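You operate a simulated robot arm through the tools that you are given. There is no shell and no other tool. Be economical: measure what you need, move in short steps, check, and stop when the job is done.

Carry out the task below with a simulated robot arm. There is one attempt and no reset: what you move stays moved.

## Task
Fill the blue spout pack to the HIGH line and the yellow one to the LOW line.
Fine: Stand the blue one in the green tray; leave the yellow one in the holder, spout aside, nothing spilt. Set down upright: blue spout pack.
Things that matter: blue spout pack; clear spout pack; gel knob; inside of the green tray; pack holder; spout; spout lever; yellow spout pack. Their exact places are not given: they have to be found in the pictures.

The check looks at the end state, three seconds after you hand in, the way a careful person would. Anything else that was tipped, shoved, dropped, spilled or broken makes it a failure.

## Robot
A 6-joint arm with a two-finger gripper, hanging from a carriage that runs on a gantry, over the field with the corners [-2072, 35], [-2071, -1345], [29, -1345], [28, 35] (x, y) and turns from -5.62 to 6.37 rad about z. Base frame: it is fixed where the carriage stands at the start and does not move with it; the origin is on the floor, on the carriage's upright axis, x ahead of it, y to its left, z up. Readings come in mm, rad, newtons and seconds.
With the tool pointing down near the work surface it reaches from about 100 to 520 mm from the robot's upright axis, wherever it stands. Its first joint turns from -2.897 to 2.897 rad. Places, roughly: gel knob [500, 100, 800]; inside of the green tray [300, -100, 800]; pack holder [600, 0, 800]; spout [500, 100, 1000]; spout lever [600, 0, 1000]. Payload 2.45 kg.
The TCP is the grasp point between the finger pads, 26 mm short of the fingertips. In the tool frame z runs along the fingers and y along their closing line. The gripper opens to 96 mm. The gripper's body begins 69 mm behind the TCP.
Orientation is that of the tool frame in the base frame, as a unit quaternion [w, x, y, z]. With the fingers straight down and closing along the base's y, the tool's x points along the base's -x, its y along +y and its z along -z.

## Interface
- The arm moves only by the tool step_arm. Its arguments are lists of equal length, an entry for each row: "dp": the shift along the tool's x, y, z in mm, a list of three; "angular": the turn, a rotation vector about the tool's x, y, z in rad, a list of three; "grip": the closure in counts, from 0 (fully open) to 255 (shut). In form: {"dp": [[x, y, z], ...], "angular": [[wx, wy, wz], ...], "grip": [grip, ...]}. A call has 1 to 20 rows; each row is the pose to reach, as a shift and turn from the pose commanded when the call began, along the tool's axes at that moment. Rows are played at 5 a second. More than 50 mm and 0.15 rad between two rows, or a gripper value outside its range, and nothing of the call is played. A pose out of reach is approached as far as the arm can. The call stops where the force on the tool passes 80 N (or 10 N more than at its start, if that is more) or the arm is blocked; 0.2 s more then pass. The fingers move at their own pace and stop on an object; they squeeze with about 31 N. The grip force told is the motor's: it shows also when the fingers shut on nothing. Time passes only in rows, and 0.2 s behind the last, so rows that repeat a pose let the fingers close. The reply holds the time, the measured pose of the TCP, the force on the tool along the base axes, the opening and the grip force, in the units named above and with some noise, with the torque about the TCP (base axes, N m) and any sound that the robot's microphone picked up, and new pictures: "show" is both (left out), scene, wrist or none.
- Cameras (640 x 400 px; columns grow to the right, rows downward): "scene" is now at [252.7, 15.5, 1685]; the picture's right is [0.27, -0.96, 0.00], its down [-0.90, -0.25, -0.36] and it looks along [0.35, 0.10, -0.93] (base axes); focal length 254 px, centre (320, 200). "wrist" rides on the gripper at [82, 3, -98] in the tool frame; the picture's right is [-0.04, 1.00, 0.00], its down [-0.73, -0.03, -0.68] and it looks along [-0.68, -0.03, 0.73] (tool axes); focal length 256 px, centre (320, 200).
- slide_trunk(by): slides the trunk up (or, below 0, down) by that many mm; the arm and the scene camera ride with it, the base frame stays. It gives what a move gives, with no picture.
- drive_base(legs): drives the robot by 1 to 6 legs, each [ahead, left, turn to the left] in mm, mm and rad, along the robot's own axes; the way and the turn of a leg run together, so that a leg with both is an arc; at most 1500 mm and 3.142 rad a leg. The arm and the cameras ride along, it lands a little off, and it stops where it bumps. It keeps to its track: a leg is cut to what the track allows. It gives what a move gives, and a new picture of the scene camera.
- turn_head(pan, tilt): turns the head with the scene camera to pan (to the left, within 2.705 rad either way) and tilt (down, from -0.506 to 1.204), counted from straight ahead of the robot. It gives what a move gives, and a new picture of the scene camera.
- pixel_to_xyz(camera, pixels): for up to 12 pixels [column, row] of the newest picture of that camera ("zoom" is the newest enlarged one), the place [x, y, z] in the base frame of the surface seen there, good to about 2 mm. It takes no simulated time.
- close_up(camera, box): a new picture of the part [left, top, right, bottom] of that camera's present view, enlarged. It takes no simulated time.
- sign_off(): hands the job in; it is judged then, once.

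Keep the steps short. Do not move on a guess: measure, check each grasp and each placing, and mend mistakes. In all there are 80 turns and 260 pictures (those below and enlarged ones count). Leave the gripper open and the arm clear of the work at the hand-in unless told otherwise, and finish with a single line.

The tools are called after ">>>" as name(argument=value, ...) on one line, values as JSON. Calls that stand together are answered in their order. step_arm: Moves the arm, as the interface text tells. Its arguments: {"type":"object","properties":{"dp":{"type":"array"},"angular":{"type":"array"},"grip":{"type":"array"},"show":{"type":"string","enum":["both","scene","wrist","none"]}},"required":["dp","angular","grip"]} The other tools are called the same way: slide_trunk (by) slides the trunk up or down; drive_base (legs) drives the base; turn_head (pan, tilt) turns the head that bears the scene camera; pixel_to_xyz (camera, pixels) gives the place of the surface under pixels of a picture; close_up (camera, box) takes an enlarged picture of a part of a camera's view; sign_off () hands the job in.

At the start:

```text
clock: 0.0
ee_pos: [447.0, 98.1, 999.6]
orientation: [0.0, 0.0, 1.0, 0.0]
wrist_force: [-0.5, 0.1, -0.6]
ft_torque: [-0.02, -0.03, 0.02]
finger_gap: 95.8
grip_force: 0.0
trunk travel left (down, up): [-425.0, 177.0]
robot x, y, heading: [-1.2, 4.0, 0.001]
head pan, tilt: [0.274, 1.201]
```

scene: 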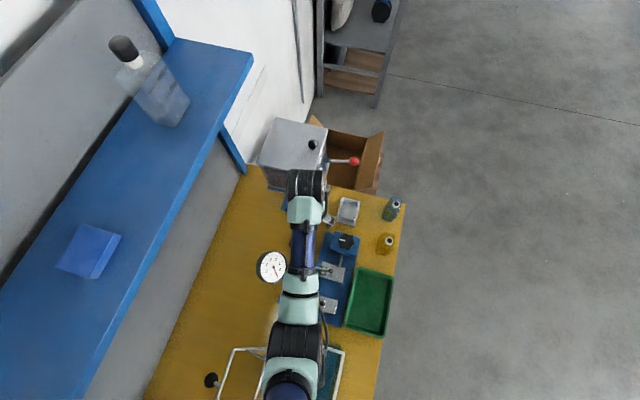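
wrist: 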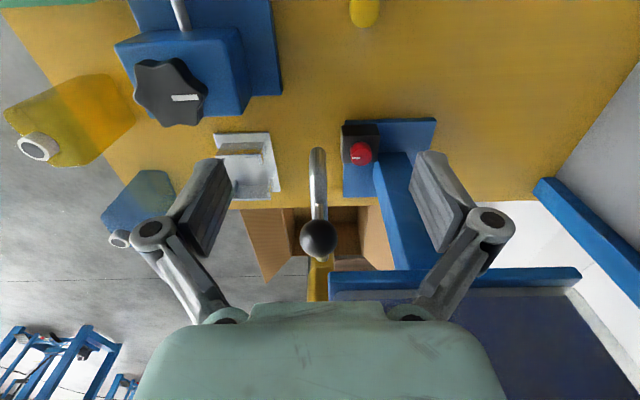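

I see a bench with a machine, a spout, a holder, yellow and blue packs and a green tray. I'll enlarge both views before moving.

>>> close_up(camera="scene", box=[240, 100, 420, 220])

>>> close_up(camera="scene", box=[240, 190, 420, 350])

>>> close_up(camera="wrist", box=[0, 0, 480, 300])

>>> pixel_to_xyz(camera="wrist", pixels=[[38, 146], [118, 238], [168, 90], [240, 150], [318, 238], [360, 152], [318, 165], [364, 10], [80, 100], [150, 185], [250, 185], [180, 10]])

>>> pixel_to_xyz(camera="scene", pixels=[[395, 204], [389, 242], [348, 212], [370, 300], [328, 220], [346, 241], [312, 144], [354, 161], [330, 270], [328, 305], [325, 235], [270, 265]])

```text
3.33 times, centred on (330, 160) of scene
```

zoom: 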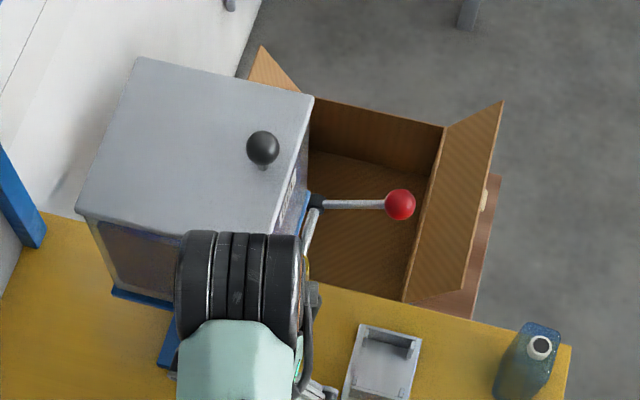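

```text
2.50 times, centred on (330, 270) of scene
```

zoom: 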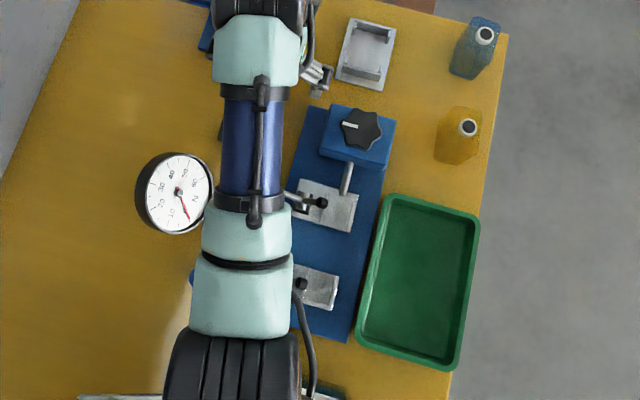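

```text
1.33 times, centred on (240, 150) of wrist
```

zoom: 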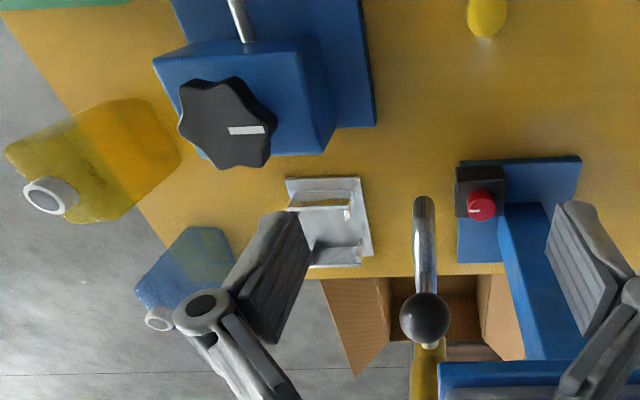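

```text
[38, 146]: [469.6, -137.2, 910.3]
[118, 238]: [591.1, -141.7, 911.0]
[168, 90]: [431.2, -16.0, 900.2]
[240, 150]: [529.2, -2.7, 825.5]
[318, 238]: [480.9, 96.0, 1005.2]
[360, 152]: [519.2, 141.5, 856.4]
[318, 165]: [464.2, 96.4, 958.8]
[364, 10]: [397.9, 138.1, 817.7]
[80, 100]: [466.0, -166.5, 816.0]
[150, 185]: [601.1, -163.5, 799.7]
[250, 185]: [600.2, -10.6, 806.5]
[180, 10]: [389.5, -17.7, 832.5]
```

```text
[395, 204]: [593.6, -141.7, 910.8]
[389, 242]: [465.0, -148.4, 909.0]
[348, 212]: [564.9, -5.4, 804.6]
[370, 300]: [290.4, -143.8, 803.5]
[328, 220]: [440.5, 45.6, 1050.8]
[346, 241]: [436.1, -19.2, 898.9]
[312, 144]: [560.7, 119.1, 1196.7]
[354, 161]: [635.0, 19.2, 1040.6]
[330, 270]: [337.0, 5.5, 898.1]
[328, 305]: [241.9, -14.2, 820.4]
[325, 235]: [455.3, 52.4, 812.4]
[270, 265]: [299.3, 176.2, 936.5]
```

The gripper seems to straddle the spout with its black ball near (481, 96, 1005). I'll back off along base -x and up to get a clear view.

>>> step_arm(dp=[[40, 0, -10], [80, 0, -20], [120, 0, -30], [150, 0, -50], [180, 0, -80]], angular=[[0, 0, 0], [0, 0, 0], [0, 0, 0], [0, 0, 0], [0, 0, 0]], grip=[0, 0, 0, 0, 0])

```text
clock: 1.2
ee_pos: [276.3, 97.5, 992.3]
orientation: [0.004, 0.0, 1.0, 0.001]
wrist_force: [0.6, 0.3, 0.0]
ft_torque: [-0.01, 0.03, 0.01]
finger_gap: 96.2
grip_force: 0.1
out of reach, approached as far as the arm can: row 2, 3, 4, 5
trunk travel left (down, up): [-425.0, 177.0]
robot x, y, heading: [1.7, -0.2, 0.001]
head pan, tilt: [0.274, 1.201]
```

scene: 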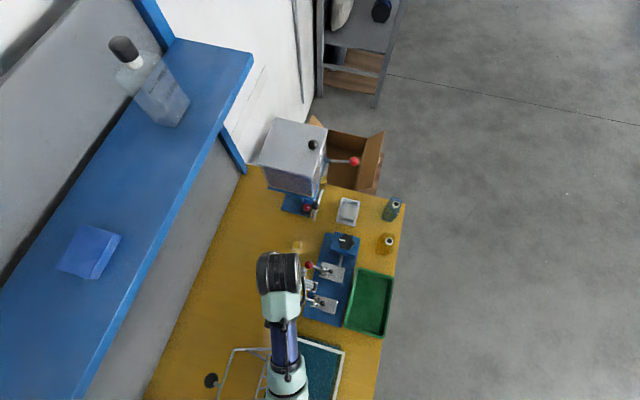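
wrist: 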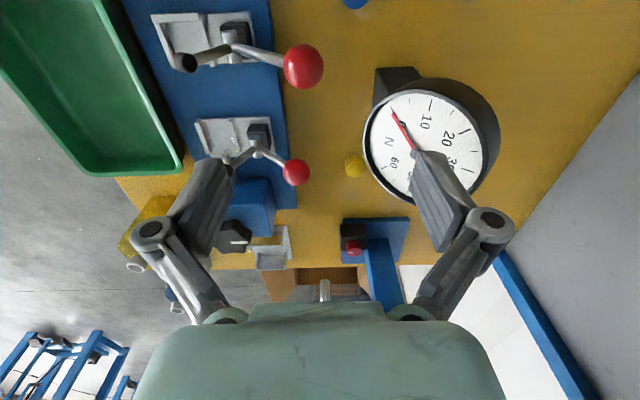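

There is a gauge close under the right finger. I'll raise the trunk to clear it and look again.

>>> slide_trunk(by=170)

>>> close_up(camera="scene", box=[240, 100, 420, 220])

>>> close_up(camera="scene", box=[220, 180, 420, 340])

>>> close_up(camera="wrist", box=[0, 0, 640, 400])

```text
clock: 3.1
ee_pos: [275.5, 97.5, 1161.0]
orientation: [0.003, -0.001, 1.0, 0.001]
wrist_force: [-0.7, -0.2, 0.1]
ft_torque: [0.01, -0.01, 0.01]
finger_gap: 95.8
grip_force: 0.1
trunk travel left (down, up): [-595.0, 7.0]
robot x, y, heading: [-2.1, 0.4, 0.002]
head pan, tilt: [0.274, 1.201]
```

```text
3.33 times, centred on (330, 160) of scene
```

zoom: 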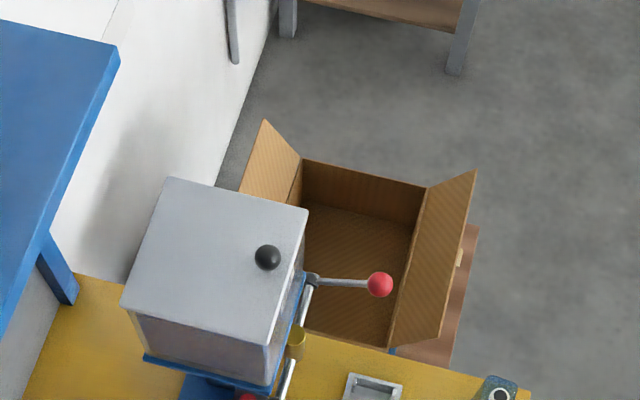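

```text
2.50 times, centred on (320, 260) of scene
```

zoom: 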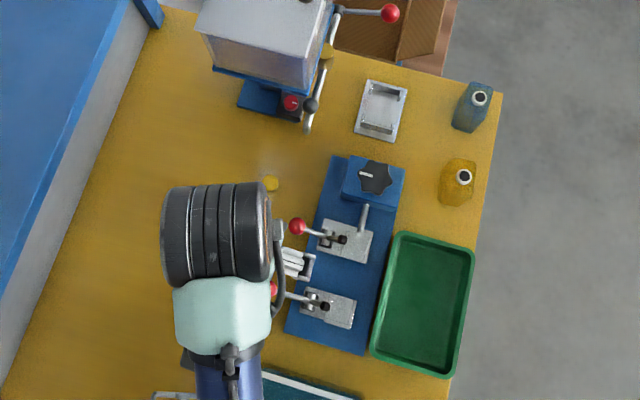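

```text
1.00 times, centred on (320, 200) of wrist
```

zoom: 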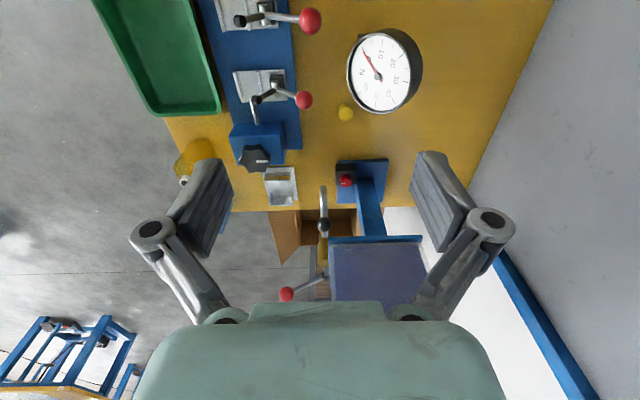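

Now I can see a hopper, a spout pipe with black ball, a red-ball lever and a red knob. I'll zoom in on those and on the packs.

>>> close_up(camera="wrist", box=[220, 140, 420, 310])

>>> close_up(camera="scene", box=[280, 190, 390, 260])

>>> close_up(camera="scene", box=[340, 200, 400, 270])

>>> turn_head(pan=0.0, tilt=0.9)

>>> turn_head(pan=1.4, tilt=0.9)

>>> turn_head(pan=-1.5, tilt=0.9)

```text
2.35 times, centred on (320, 225) of wrist
```

zoom: 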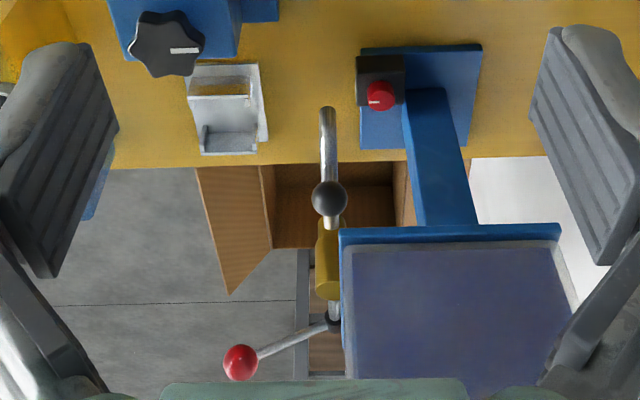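

```text
5.71 times, centred on (335, 225) of scene
```

zoom: 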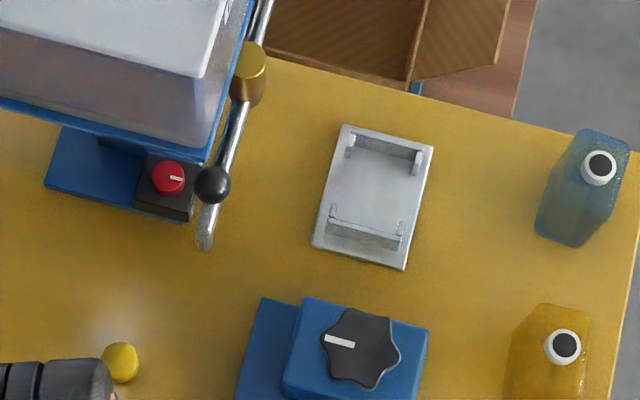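

```text
5.71 times, centred on (370, 235) of scene
```

zoom: 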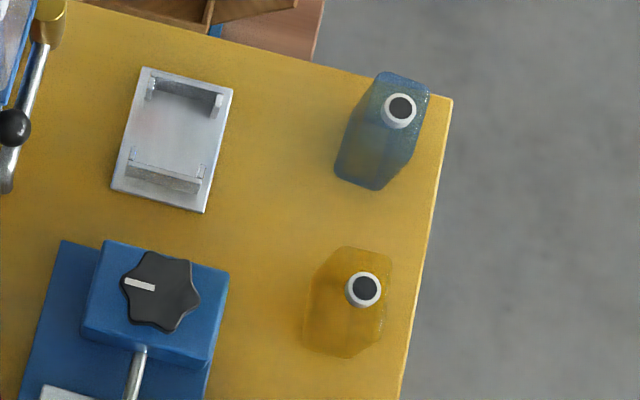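

```text
clock: 3.9
ee_pos: [275.9, 98.2, 1162.2]
orientation: [0.003, 0.0, 1.0, 0.001]
wrist_force: [-0.6, -0.4, 0.2]
ft_torque: [-0.02, 0.04, 0.02]
finger_gap: 95.9
grip_force: 0.1
trunk travel left (down, up): [-595.0, 7.0]
robot x, y, heading: [1.2, -1.9, 0.0]
head pan, tilt: [0.0, 0.901]
```

scene: 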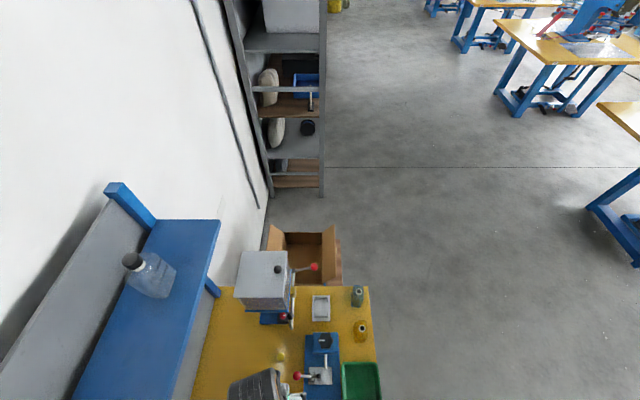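

```text
clock: 5.5
ee_pos: [275.6, 97.2, 1161.7]
orientation: [0.004, 0.0, 1.0, 0.0]
wrist_force: [0.7, -0.3, 0.3]
ft_torque: [0.01, -0.02, 0.0]
finger_gap: 95.9
grip_force: 0.1
trunk travel left (down, up): [-595.0, 7.0]
robot x, y, heading: [2.8, -2.1, -0.0]
head pan, tilt: [1.4, 0.901]
```

scene: 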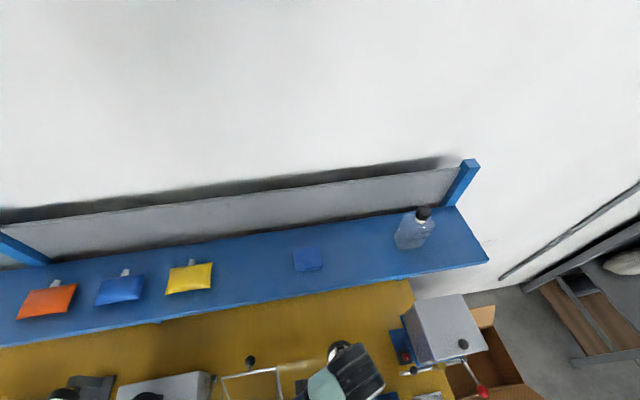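

```text
clock: 8.0
ee_pos: [276.3, 97.2, 1162.0]
orientation: [0.004, -0.001, 1.0, 0.001]
wrist_force: [0.4, -0.7, 0.3]
ft_torque: [0.0, -0.01, 0.01]
finger_gap: 96.0
grip_force: 0.0
trunk travel left (down, up): [-595.0, 7.0]
robot x, y, heading: [-1.2, 0.3, 0.005]
head pan, tilt: [-1.499, 0.901]
```

scene: 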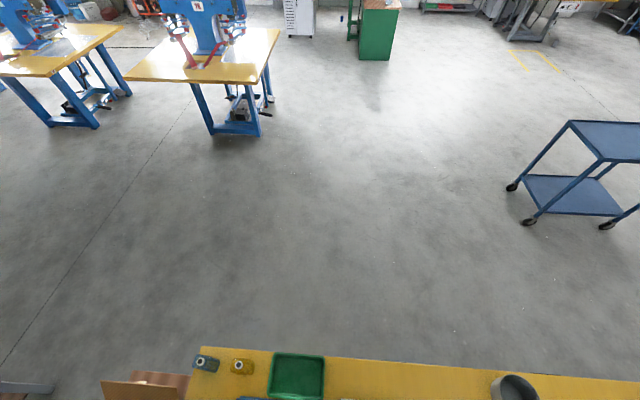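

Pouches lie on the shelf as well. I'll look over the rest of the bench for the clear pack and decoys.

>>> turn_head(pan=1.9, tilt=1.1)

>>> turn_head(pan=2.7, tilt=0.9)

>>> turn_head(pan=-2.5, tilt=1.0)

>>> turn_head(pan=0.2, tilt=1.2)

```text
clock: 10.8
ee_pos: [274.7, 97.5, 1161.7]
orientation: [0.003, 0.0, 1.0, 0.001]
wrist_force: [0.2, 0.1, -0.3]
ft_torque: [-0.05, -0.02, 0.0]
finger_gap: 96.1
grip_force: 0.1
trunk travel left (down, up): [-595.0, 7.0]
robot x, y, heading: [-0.4, 0.3, 0.001]
head pan, tilt: [1.901, 1.1]
```

scene: 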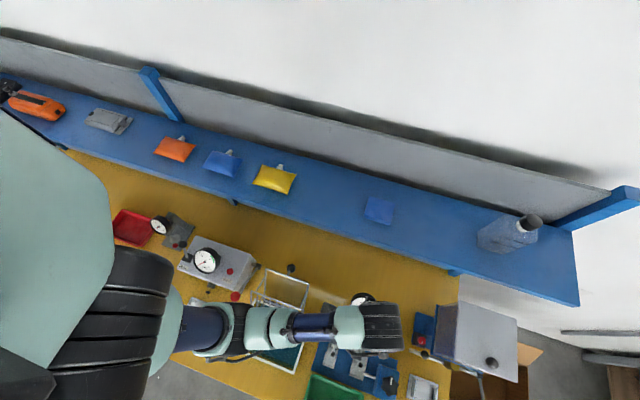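

```text
clock: 12.0
ee_pos: [275.9, 99.0, 1162.0]
orientation: [0.005, -0.001, 1.0, 0.0]
wrist_force: [0.5, 0.0, -0.5]
ft_torque: [0.02, 0.02, 0.0]
finger_gap: 96.0
grip_force: 0.0
trunk travel left (down, up): [-595.0, 7.0]
robot x, y, heading: [-0.5, 0.5, -0.002]
head pan, tilt: [2.7, 0.901]
```

scene: 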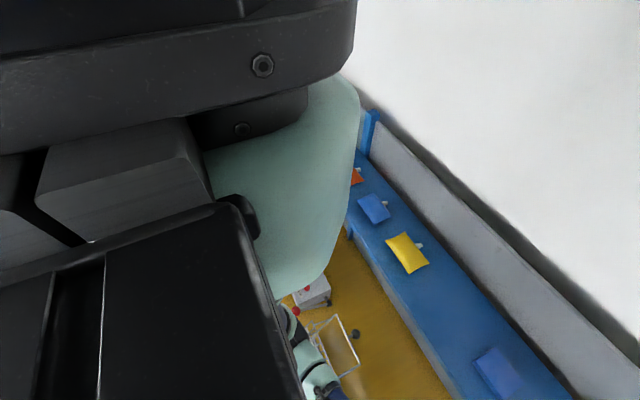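

```text
clock: 16.1
ee_pos: [276.5, 97.1, 1162.4]
orientation: [0.004, 0.0, 1.0, 0.001]
wrist_force: [-0.2, 0.1, -0.3]
ft_torque: [-0.01, -0.04, -0.01]
finger_gap: 95.7
grip_force: 0.1
trunk travel left (down, up): [-595.0, 7.0]
robot x, y, heading: [1.8, -1.9, 0.001]
head pan, tilt: [-2.499, 1.0]
```

scene: 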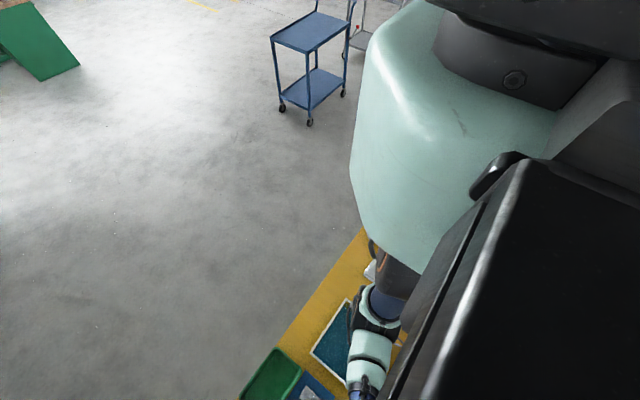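

```text
clock: 18.4
ee_pos: [275.8, 97.1, 1163.4]
orientation: [0.003, 0.0, 1.0, 0.001]
wrist_force: [0.1, -0.8, 0.6]
ft_torque: [0.03, 0.01, 0.01]
finger_gap: 96.2
grip_force: 0.0
trunk travel left (down, up): [-595.0, 7.0]
robot x, y, heading: [0.8, -2.2, -0.002]
head pan, tilt: [0.201, 1.201]
```

scene: 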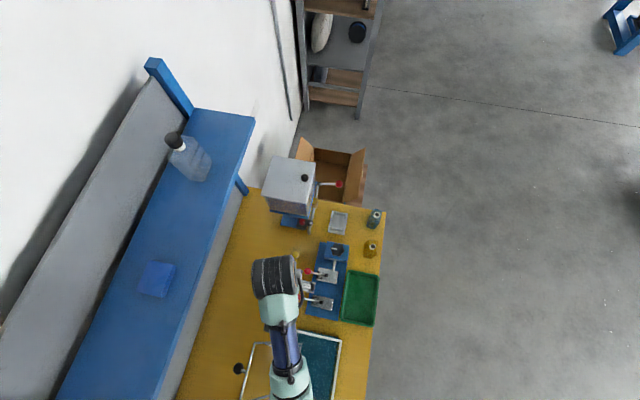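

I'll pitch the gripper so the wrist camera looks level along +x and reads the lines on the packs, with the spout in view.

>>> step_arm(dp=[[-9, -26, 20], [-18, -52, 50], [-27, -79, 80], [-36, -105, 110], [-45, -131, 140], [-54, -157, 172]], angular=[[0, -0.12, 0], [0, -0.24, 0], [0, -0.36, 0], [0, -0.48, 0], [0, -0.6, 0], [0, -0.7, 0]], grip=[0, 0, 0, 0, 0, 0])

>>> close_up(camera="wrist", box=[320, 100, 560, 250])

```text
clock: 19.9
ee_pos: [331.1, -59.8, 988.9]
orientation: [0.347, 0.001, 0.938, 0.001]
wrist_force: [0.1, -1.2, -0.4]
ft_torque: [-0.04, 0.04, 0.01]
finger_gap: 96.1
grip_force: 0.1
trunk travel left (down, up): [-595.0, 7.0]
robot x, y, heading: [1.1, 1.1, -0.001]
head pan, tilt: [0.201, 1.201]
```

scene: 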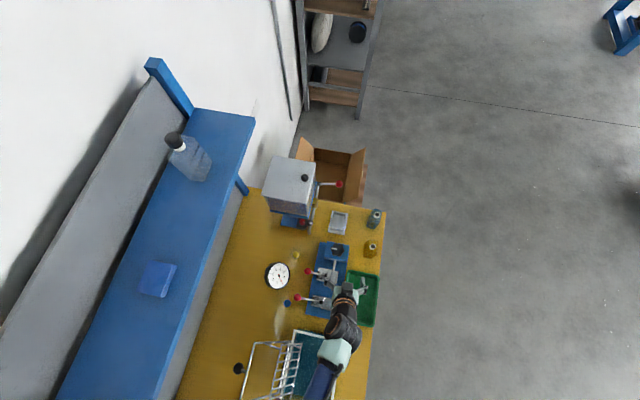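
wrist: 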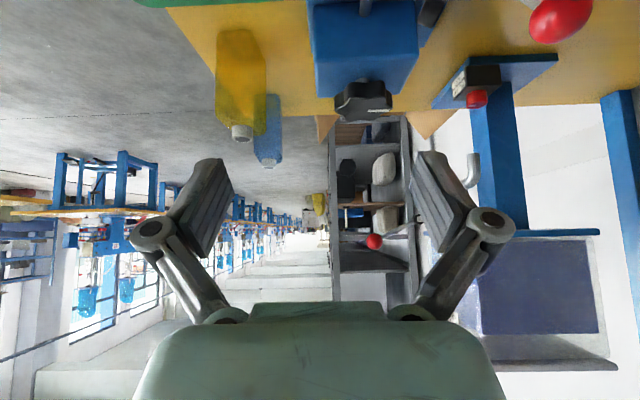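

```text
2.67 times, centred on (440, 175) of wrist
```

zoom: 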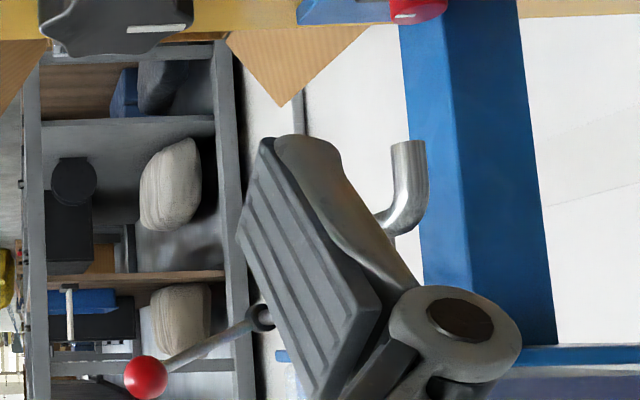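

The view is upside-down (down in the picture is up). I'll zoom in on the packs and the red knob.

>>> close_up(camera="wrist", box=[190, 10, 310, 185])

>>> close_up(camera="wrist", box=[430, 40, 570, 140])

>>> pixel_to_xyz(camera="wrist", pixels=[[240, 128], [267, 160], [470, 157], [476, 98], [373, 241], [490, 75], [538, 240], [412, 228], [462, 183], [480, 183], [480, 90], [505, 190]])

```text
2.29 times, centred on (250, 98) of wrist
```

zoom: 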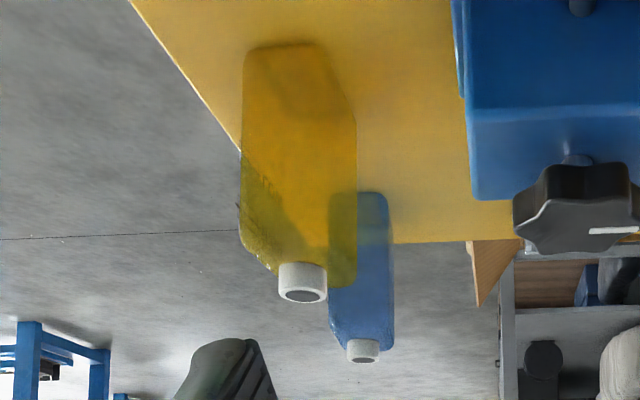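

```text
4.00 times, centred on (500, 90) of wrist
```

zoom: 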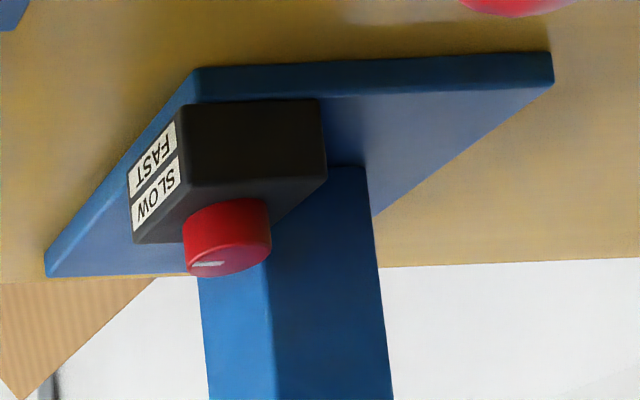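

```text
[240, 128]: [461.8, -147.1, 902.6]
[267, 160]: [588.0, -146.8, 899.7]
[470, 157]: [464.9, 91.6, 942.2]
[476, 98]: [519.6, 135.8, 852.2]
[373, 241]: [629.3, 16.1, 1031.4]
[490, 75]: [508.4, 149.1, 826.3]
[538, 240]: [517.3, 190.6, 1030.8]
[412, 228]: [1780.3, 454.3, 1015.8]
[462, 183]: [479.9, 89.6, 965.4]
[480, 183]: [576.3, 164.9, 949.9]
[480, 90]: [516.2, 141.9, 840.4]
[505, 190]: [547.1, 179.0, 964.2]
```

No fill lines on the faces seen from here. The red knob has SLOW/FAST labels. I'll zoom the scene camera on the machine to measure the pivot, lever, holder and packs.

>>> close_up(camera="scene", box=[260, 150, 350, 240])

>>> close_up(camera="scene", box=[320, 200, 395, 265])

>>> pixel_to_xyz(camera="zoom", pixels=[[57, 90], [145, 90], [32, 175], [120, 185], [465, 130], [420, 330], [480, 60], [440, 180], [400, 400], [440, 400], [75, 130], [540, 130]])

```text
4.44 times, centred on (305, 195) of scene
```

zoom: 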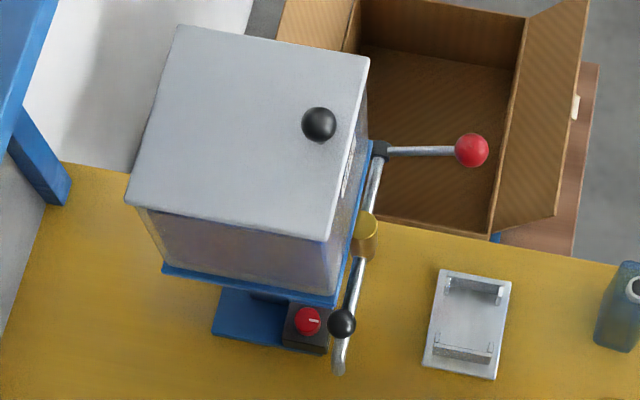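

```text
6.15 times, centred on (358, 232) of scene
```

zoom: 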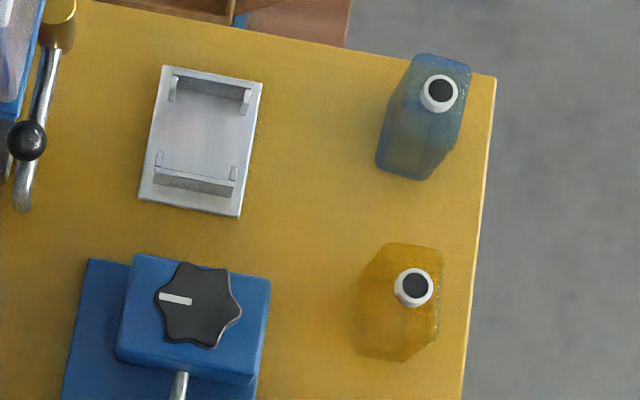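

```text
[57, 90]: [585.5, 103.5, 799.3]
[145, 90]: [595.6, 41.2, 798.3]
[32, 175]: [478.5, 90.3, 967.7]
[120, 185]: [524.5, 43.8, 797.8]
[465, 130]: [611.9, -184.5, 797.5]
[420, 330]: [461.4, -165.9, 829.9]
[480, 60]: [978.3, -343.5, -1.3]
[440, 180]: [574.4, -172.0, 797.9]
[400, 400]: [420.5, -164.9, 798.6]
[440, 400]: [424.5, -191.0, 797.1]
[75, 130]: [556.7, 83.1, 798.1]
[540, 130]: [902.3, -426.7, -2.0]
```

I'll measure the pivot, ball, holder clips and packs in the newest zoom.

>>> pixel_to_xyz(camera="zoom", pixels=[[63, 12], [26, 140], [22, 200], [170, 75], [258, 88], [145, 198], [236, 210], [172, 90], [246, 100], [158, 165], [234, 182], [205, 140]])

>>> pixel_to_xyz(camera="zoom", pixels=[[210, 95], [195, 178], [205, 115], [440, 85], [414, 280], [405, 60], [385, 160], [425, 175], [465, 75], [390, 250], [360, 350], [436, 260]])

>>> close_up(camera="scene", box=[285, 170, 350, 220])

>>> pixel_to_xyz(camera="zoom", pixels=[[190, 100], [120, 175], [525, 135], [440, 135], [300, 135], [265, 125], [225, 230], [225, 295], [210, 350], [170, 420], [240, 200], [100, 150]])

```text
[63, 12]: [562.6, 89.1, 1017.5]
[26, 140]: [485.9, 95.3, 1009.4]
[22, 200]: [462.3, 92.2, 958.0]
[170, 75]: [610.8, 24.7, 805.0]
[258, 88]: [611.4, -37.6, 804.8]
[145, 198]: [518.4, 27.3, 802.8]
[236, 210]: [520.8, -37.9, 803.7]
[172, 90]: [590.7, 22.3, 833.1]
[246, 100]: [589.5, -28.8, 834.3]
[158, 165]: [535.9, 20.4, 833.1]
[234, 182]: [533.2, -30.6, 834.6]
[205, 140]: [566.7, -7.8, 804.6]
```

```text
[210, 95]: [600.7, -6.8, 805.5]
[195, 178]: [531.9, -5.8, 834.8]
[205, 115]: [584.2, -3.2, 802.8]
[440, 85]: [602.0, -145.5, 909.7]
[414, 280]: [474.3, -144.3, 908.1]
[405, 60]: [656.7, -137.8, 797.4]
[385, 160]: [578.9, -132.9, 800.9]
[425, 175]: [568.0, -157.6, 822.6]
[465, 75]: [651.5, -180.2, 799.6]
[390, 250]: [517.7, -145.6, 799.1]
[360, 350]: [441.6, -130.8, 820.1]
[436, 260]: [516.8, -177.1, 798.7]
```

```text
8.00 times, centred on (318, 195) of scene
```

zoom: 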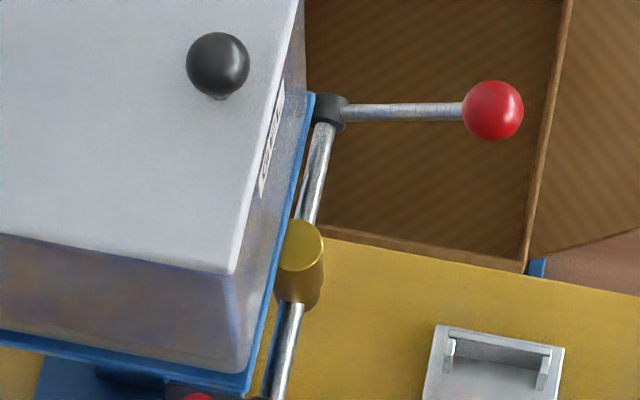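

```text
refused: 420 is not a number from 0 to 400
```

Spout pivot is about (561, 90), its tip about (464, 92), and the holder centre about (562, -4). So the spout swings 90° to sit over the holder. I need a low side view from -y for the fill lines and labels. I'll drive off the bench side, then lower the trunk.

>>> drive_base(legs=[[0, -700, 0]])

>>> slide_trunk(by=-500)

>>> turn_head(pan=1.0, tilt=0.6)

```text
clock: 23.7
ee_pos: [330.5, -765.1, 989.7]
orientation: [0.346, 0.001, 0.938, 0.001]
wrist_force: [0.3, -0.5, 0.0]
ft_torque: [0.0, 0.02, 0.0]
finger_gap: 96.1
grip_force: 0.1
trunk travel left (down, up): [-595.0, 7.0]
robot x, y, heading: [0.6, -706.5, 0.001]
head pan, tilt: [0.201, 1.201]
```

scene: 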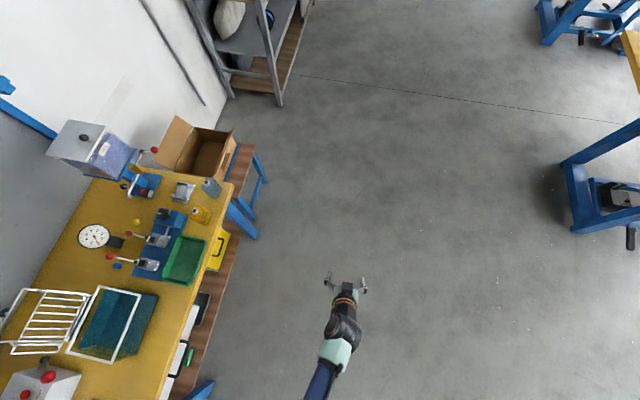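

```text
refused: -500 is not a number from -400 to 400
```

```text
clock: 24.9
ee_pos: [330.7, -766.3, 989.1]
orientation: [0.346, 0.001, 0.938, 0.001]
wrist_force: [0.1, -0.2, -0.6]
ft_torque: [0.0, 0.03, 0.02]
finger_gap: 96.0
grip_force: 0.0
trunk travel left (down, up): [-595.0, 7.0]
robot x, y, heading: [2.0, -705.5, -0.007]
head pan, tilt: [1.0, 0.6]
```

scene: 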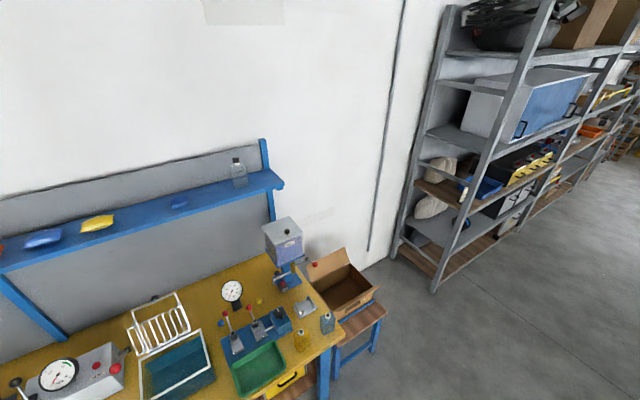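

The side view works. I'll lower the trunk for a flatter view; the arm is off the bench.

>>> slide_trunk(by=-400)

>>> turn_head(pan=1.0, tilt=0.5)

>>> close_up(camera="scene", box=[220, 170, 380, 330])

```text
clock: 28.7
ee_pos: [330.6, -765.1, 589.8]
orientation: [0.346, 0.001, 0.938, 0.001]
wrist_force: [0.1, 0.1, -0.4]
ft_torque: [0.04, -0.06, 0.02]
finger_gap: 96.2
grip_force: 0.0
trunk travel left (down, up): [-195.0, 407.0]
robot x, y, heading: [-0.4, -706.7, -0.002]
head pan, tilt: [1.0, 0.6]
```

```text
clock: 29.4
ee_pos: [331.0, -765.1, 589.8]
orientation: [0.346, 0.001, 0.938, 0.001]
wrist_force: [0.2, 0.6, -0.1]
ft_torque: [-0.02, -0.04, 0.05]
finger_gap: 95.9
grip_force: 0.0
trunk travel left (down, up): [-195.0, 407.0]
robot x, y, heading: [-0.4, -706.6, 0.0]
head pan, tilt: [1.0, 0.499]
```

scene: 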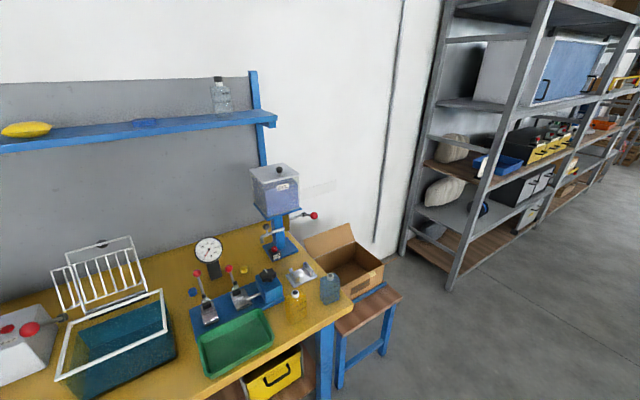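

```text
2.50 times, centred on (300, 250) of scene
```

zoom: 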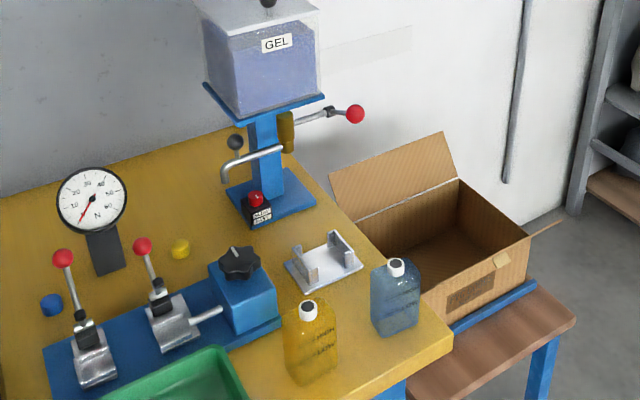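

Marks are visible on the -y/+x faces of the packs. I'll zoom in on the packs, the knob label, and the valve and lever.

>>> close_up(camera="scene", box=[284, 262, 344, 324])

>>> close_up(camera="scene", box=[272, 240, 292, 262])

>>> close_up(camera="scene", box=[250, 200, 325, 290])

```text
6.45 times, centred on (314, 293) of scene
```

zoom: 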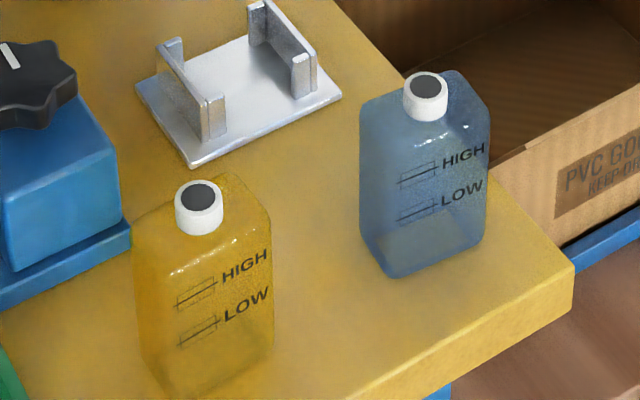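

```text
16.00 times, centred on (282, 251) of scene
```

zoom: 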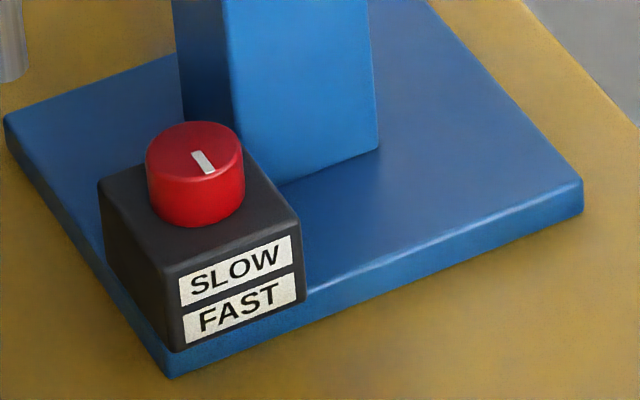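

```text
4.44 times, centred on (288, 245) of scene
```

zoom: 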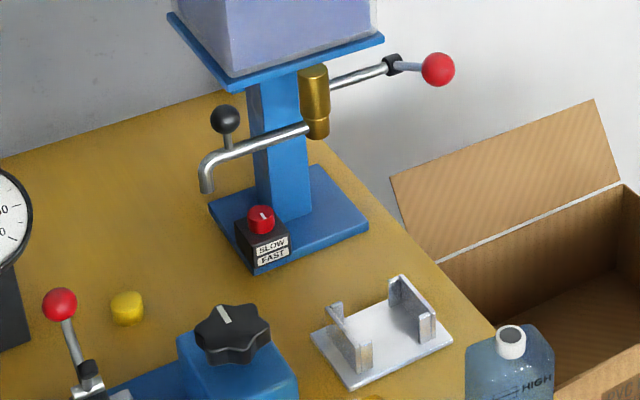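

The lines and labels are clear. Now I'll measure the packs' geometry, the ball handle, the lever and the holder from this side.

>>> close_up(camera="scene", box=[284, 262, 344, 324])

>>> pixel_to_xyz(camera="zoom", pixels=[[200, 190], [424, 80], [138, 330], [272, 330], [170, 390], [130, 230], [362, 215], [486, 225], [400, 270], [362, 110], [488, 110], [240, 180]])

>>> pixel_to_xyz(camera="zoom", pixels=[[160, 270], [255, 220], [270, 210], [375, 150], [470, 130], [450, 80], [390, 240], [470, 235], [200, 60], [270, 40], [212, 110], [302, 65]])

>>> close_up(camera="scene", box=[255, 205, 325, 250])

>>> pixel_to_xyz(camera="zoom", pixels=[[538, 95], [490, 87], [465, 85], [420, 95], [350, 110], [350, 170], [350, 210], [190, 190], [190, 230], [260, 230], [165, 270], [165, 300]])

```text
6.45 times, centred on (314, 293) of scene
```

zoom: 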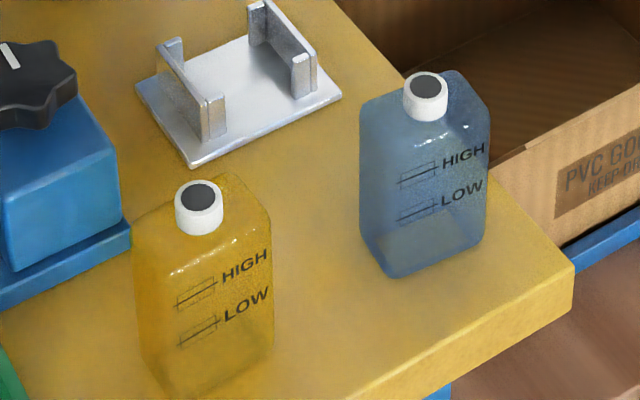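

```text
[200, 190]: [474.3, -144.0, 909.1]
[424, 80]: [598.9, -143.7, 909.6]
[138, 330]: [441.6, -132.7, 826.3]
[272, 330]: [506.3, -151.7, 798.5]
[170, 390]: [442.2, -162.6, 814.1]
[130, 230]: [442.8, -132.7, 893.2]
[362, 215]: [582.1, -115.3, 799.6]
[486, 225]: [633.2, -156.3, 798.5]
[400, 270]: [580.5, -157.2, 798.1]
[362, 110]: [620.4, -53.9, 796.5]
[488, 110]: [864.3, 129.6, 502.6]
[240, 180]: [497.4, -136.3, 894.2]
```

```text
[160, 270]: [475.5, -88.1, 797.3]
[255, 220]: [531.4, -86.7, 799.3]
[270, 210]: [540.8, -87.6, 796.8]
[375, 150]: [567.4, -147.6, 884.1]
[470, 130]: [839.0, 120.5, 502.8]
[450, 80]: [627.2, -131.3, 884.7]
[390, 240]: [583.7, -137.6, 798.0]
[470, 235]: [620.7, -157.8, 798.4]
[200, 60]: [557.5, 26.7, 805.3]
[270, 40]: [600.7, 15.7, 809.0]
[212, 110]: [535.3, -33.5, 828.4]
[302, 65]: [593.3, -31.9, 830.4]
```

```text
8.89 times, centred on (290, 228) of scene
```

zoom: 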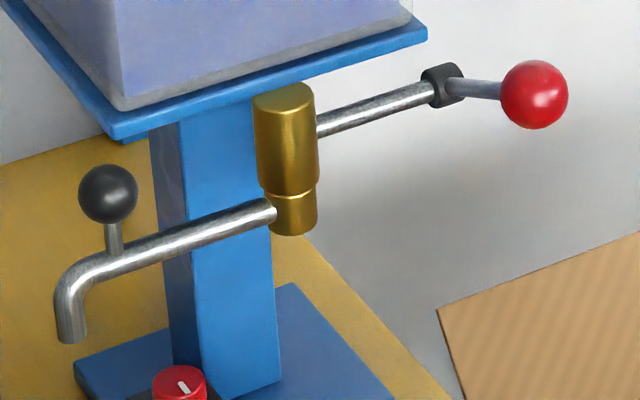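

```text
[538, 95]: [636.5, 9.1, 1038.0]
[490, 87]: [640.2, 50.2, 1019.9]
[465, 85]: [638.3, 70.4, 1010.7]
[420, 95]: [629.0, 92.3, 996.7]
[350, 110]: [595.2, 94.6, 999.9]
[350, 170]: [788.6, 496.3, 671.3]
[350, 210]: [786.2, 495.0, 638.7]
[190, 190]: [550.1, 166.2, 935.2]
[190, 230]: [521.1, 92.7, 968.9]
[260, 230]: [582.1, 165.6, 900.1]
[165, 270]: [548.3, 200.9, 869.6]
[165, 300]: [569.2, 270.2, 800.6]
```

Next I'll measure the pack faces (label areas), the footprint, and the holder plates precisely with tighter zooms.

>>> close_up(camera="scene", box=[316, 266, 344, 296])

>>> pixel_to_xyz(camera="zoom", pixels=[[200, 190], [300, 170], [230, 270], [120, 150], [120, 250], [140, 310], [200, 350], [300, 330], [360, 300], [370, 120], [190, 60], [150, 110]])

>>> close_up(camera="scene", box=[284, 286, 314, 326])

>>> pixel_to_xyz(camera="zoom", pixels=[[200, 130], [300, 110], [210, 200], [310, 180], [230, 300], [300, 270], [130, 100], [135, 200], [150, 280], [240, 60], [310, 90], [200, 30]])

>>> close_up(camera="scene", box=[294, 258, 320, 290])

>>> pixel_to_xyz(camera="zoom", pixels=[[110, 80], [150, 180], [175, 200], [195, 190], [320, 20], [390, 80], [430, 110], [400, 130], [445, 110], [240, 180], [60, 160], [330, 90]])

```text
13.33 times, centred on (330, 281) of scene
```

zoom: 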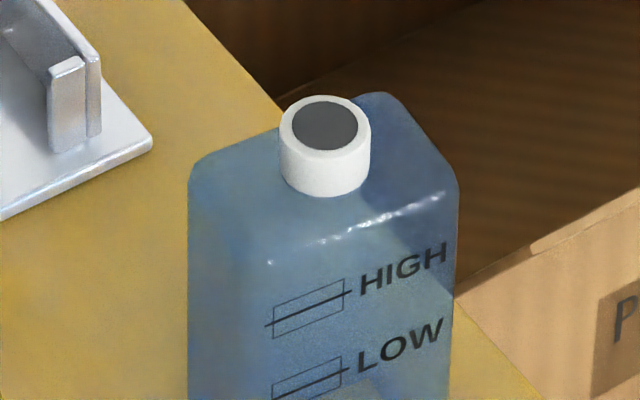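

```text
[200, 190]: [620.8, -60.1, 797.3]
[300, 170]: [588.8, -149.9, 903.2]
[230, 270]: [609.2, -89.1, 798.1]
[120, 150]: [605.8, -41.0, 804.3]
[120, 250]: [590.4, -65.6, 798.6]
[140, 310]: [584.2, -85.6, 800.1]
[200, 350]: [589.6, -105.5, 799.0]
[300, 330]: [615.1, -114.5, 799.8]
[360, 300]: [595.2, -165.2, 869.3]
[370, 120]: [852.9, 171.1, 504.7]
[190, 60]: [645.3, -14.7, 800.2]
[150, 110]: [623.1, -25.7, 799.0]
```

```text
10.00 times, centred on (299, 306) of scene
```

zoom: 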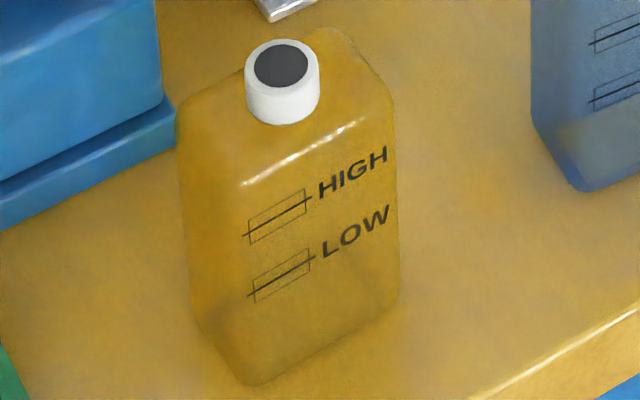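

```text
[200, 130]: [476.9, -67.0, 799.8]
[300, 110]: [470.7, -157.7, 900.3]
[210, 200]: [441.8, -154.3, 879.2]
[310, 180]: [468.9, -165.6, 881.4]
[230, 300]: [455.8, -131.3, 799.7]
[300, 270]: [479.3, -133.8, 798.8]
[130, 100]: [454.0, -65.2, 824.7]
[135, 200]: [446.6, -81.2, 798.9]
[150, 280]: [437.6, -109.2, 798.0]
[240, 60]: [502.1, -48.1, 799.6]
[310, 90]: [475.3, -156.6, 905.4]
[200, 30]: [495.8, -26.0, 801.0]
```

```text
12.50 times, centred on (307, 274) of scene
```

zoom: 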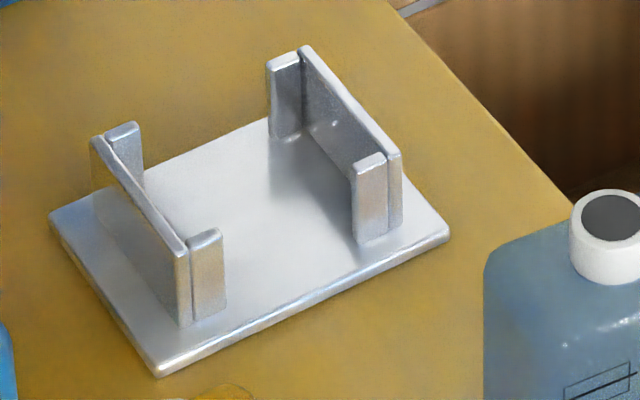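

```text
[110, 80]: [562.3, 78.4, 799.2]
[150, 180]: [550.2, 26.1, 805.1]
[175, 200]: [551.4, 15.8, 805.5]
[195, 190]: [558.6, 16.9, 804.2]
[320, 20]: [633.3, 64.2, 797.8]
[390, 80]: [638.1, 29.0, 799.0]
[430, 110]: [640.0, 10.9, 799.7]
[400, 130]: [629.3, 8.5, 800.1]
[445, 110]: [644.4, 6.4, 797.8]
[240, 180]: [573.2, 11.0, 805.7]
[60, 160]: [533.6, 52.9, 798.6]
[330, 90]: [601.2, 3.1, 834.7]
```

I'll query the plate and lip tops in this zoom.

>>> pixel_to_xyz(camera="zoom", pixels=[[306, 52], [394, 155], [99, 145], [183, 245], [283, 62], [370, 162], [123, 131], [206, 239], [350, 105], [140, 195], [160, 365], [440, 235]])

>>> close_up(camera="scene", box=[316, 272, 346, 306])

```text
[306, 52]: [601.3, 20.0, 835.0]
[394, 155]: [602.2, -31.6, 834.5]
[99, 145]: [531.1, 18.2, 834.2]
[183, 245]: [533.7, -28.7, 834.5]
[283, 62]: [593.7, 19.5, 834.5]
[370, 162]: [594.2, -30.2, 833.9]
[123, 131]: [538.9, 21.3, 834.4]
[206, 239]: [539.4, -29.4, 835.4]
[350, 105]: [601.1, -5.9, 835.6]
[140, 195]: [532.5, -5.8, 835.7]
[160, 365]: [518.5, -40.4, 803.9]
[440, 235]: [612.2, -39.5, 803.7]
```

```text
11.76 times, centred on (331, 289) of scene
```

zoom: 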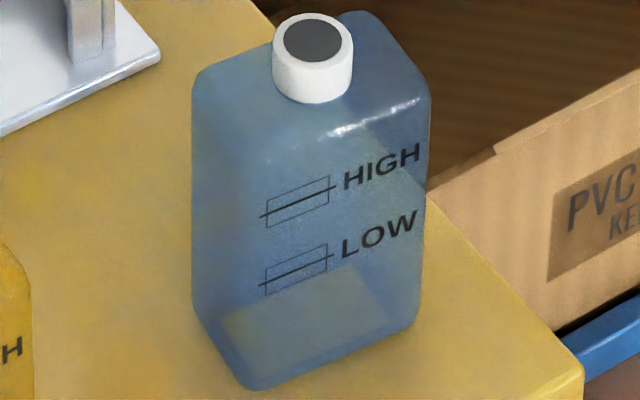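

Holder slot: centre ≈ (566.8, -5), about 65 mm in x between the plates and 45 mm in y between the lips. I'll query the label face for the packs' yaw.

>>> pixel_to_xyz(camera="zoom", pixels=[[264, 215], [330, 187], [350, 180], [415, 155], [264, 283], [412, 222], [199, 85], [355, 15], [428, 95], [253, 383], [415, 322], [197, 290]])

>>> close_up(camera="scene", box=[284, 286, 314, 326])

>>> pixel_to_xyz(camera="zoom", pixels=[[248, 234], [310, 199], [322, 190], [385, 152], [252, 294], [386, 212], [182, 120], [330, 32], [392, 95], [250, 381], [396, 292], [195, 300]])

```text
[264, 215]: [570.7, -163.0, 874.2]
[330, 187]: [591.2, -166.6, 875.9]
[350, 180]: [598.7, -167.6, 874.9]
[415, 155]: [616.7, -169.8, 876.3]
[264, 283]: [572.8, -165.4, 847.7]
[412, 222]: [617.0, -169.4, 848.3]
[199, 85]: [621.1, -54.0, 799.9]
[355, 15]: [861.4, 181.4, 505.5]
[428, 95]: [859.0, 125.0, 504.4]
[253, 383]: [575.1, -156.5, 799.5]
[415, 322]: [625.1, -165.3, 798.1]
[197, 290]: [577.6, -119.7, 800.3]
```

```text
10.00 times, centred on (299, 306) of scene
```

zoom: 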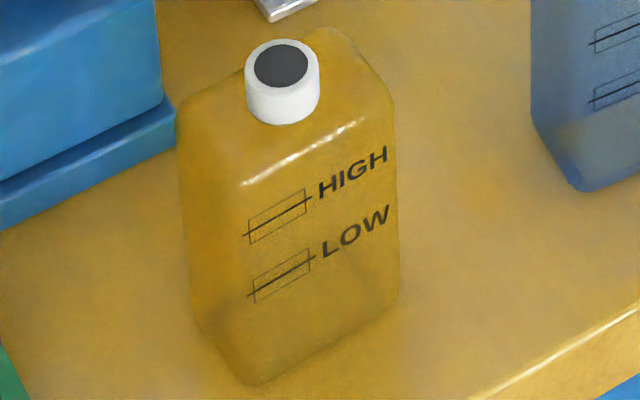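

```text
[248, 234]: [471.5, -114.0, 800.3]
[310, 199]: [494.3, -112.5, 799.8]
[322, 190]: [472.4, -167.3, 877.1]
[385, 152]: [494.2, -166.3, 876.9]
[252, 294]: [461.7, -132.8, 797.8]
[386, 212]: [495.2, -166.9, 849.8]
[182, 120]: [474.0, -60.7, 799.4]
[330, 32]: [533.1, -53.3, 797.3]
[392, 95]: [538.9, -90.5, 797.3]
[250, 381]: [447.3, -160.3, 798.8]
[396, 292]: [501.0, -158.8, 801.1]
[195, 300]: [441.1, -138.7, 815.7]
```

Blue is yawed about -0.12 rad with its neck at about (598, -144). Yellow is about square at (473, -144). Now I'll raise the trunk and drive back in front of the packs at the front of the track.

>>> slide_trunk(by=400)

>>> drive_base(legs=[[30, 622, 0]])

>>> turn_head(pan=-0.1, tilt=1.1)

```text
clock: 33.2
ee_pos: [329.9, -765.1, 989.0]
orientation: [0.346, 0.001, 0.938, 0.001]
wrist_force: [-0.4, -0.1, -0.1]
ft_torque: [0.0, 0.01, 0.04]
finger_gap: 96.1
grip_force: 0.1
trunk travel left (down, up): [-595.0, 7.0]
robot x, y, heading: [-1.7, -704.8, -0.006]
head pan, tilt: [1.0, 0.499]
```

```text
clock: 36.6
ee_pos: [360.0, -151.4, 988.0]
orientation: [0.346, 0.005, 0.938, -0.001]
wrist_force: [0.0, 0.1, 0.0]
ft_torque: [0.04, -0.01, 0.03]
finger_gap: 96.0
grip_force: 0.1
trunk travel left (down, up): [-595.0, 7.0]
robot x, y, heading: [26.8, -87.2, -0.011]
head pan, tilt: [1.0, 0.499]
```

scene: 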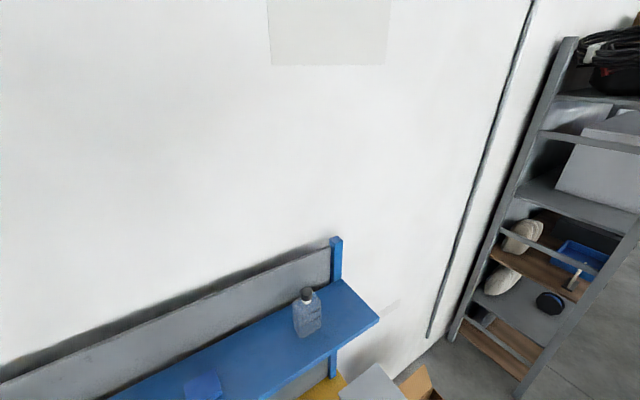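

```text
clock: 38.0
ee_pos: [359.4, -151.4, 988.3]
orientation: [0.346, 0.004, 0.938, -0.001]
wrist_force: [0.3, -0.1, 0.0]
ft_torque: [0.03, 0.02, -0.01]
finger_gap: 95.8
grip_force: 0.0
trunk travel left (down, up): [-595.0, 7.0]
robot x, y, heading: [31.4, -86.8, -0.011]
head pan, tilt: [-0.099, 1.1]
```

scene: 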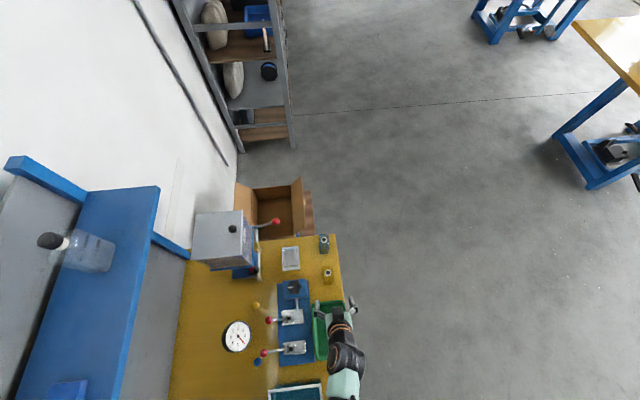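

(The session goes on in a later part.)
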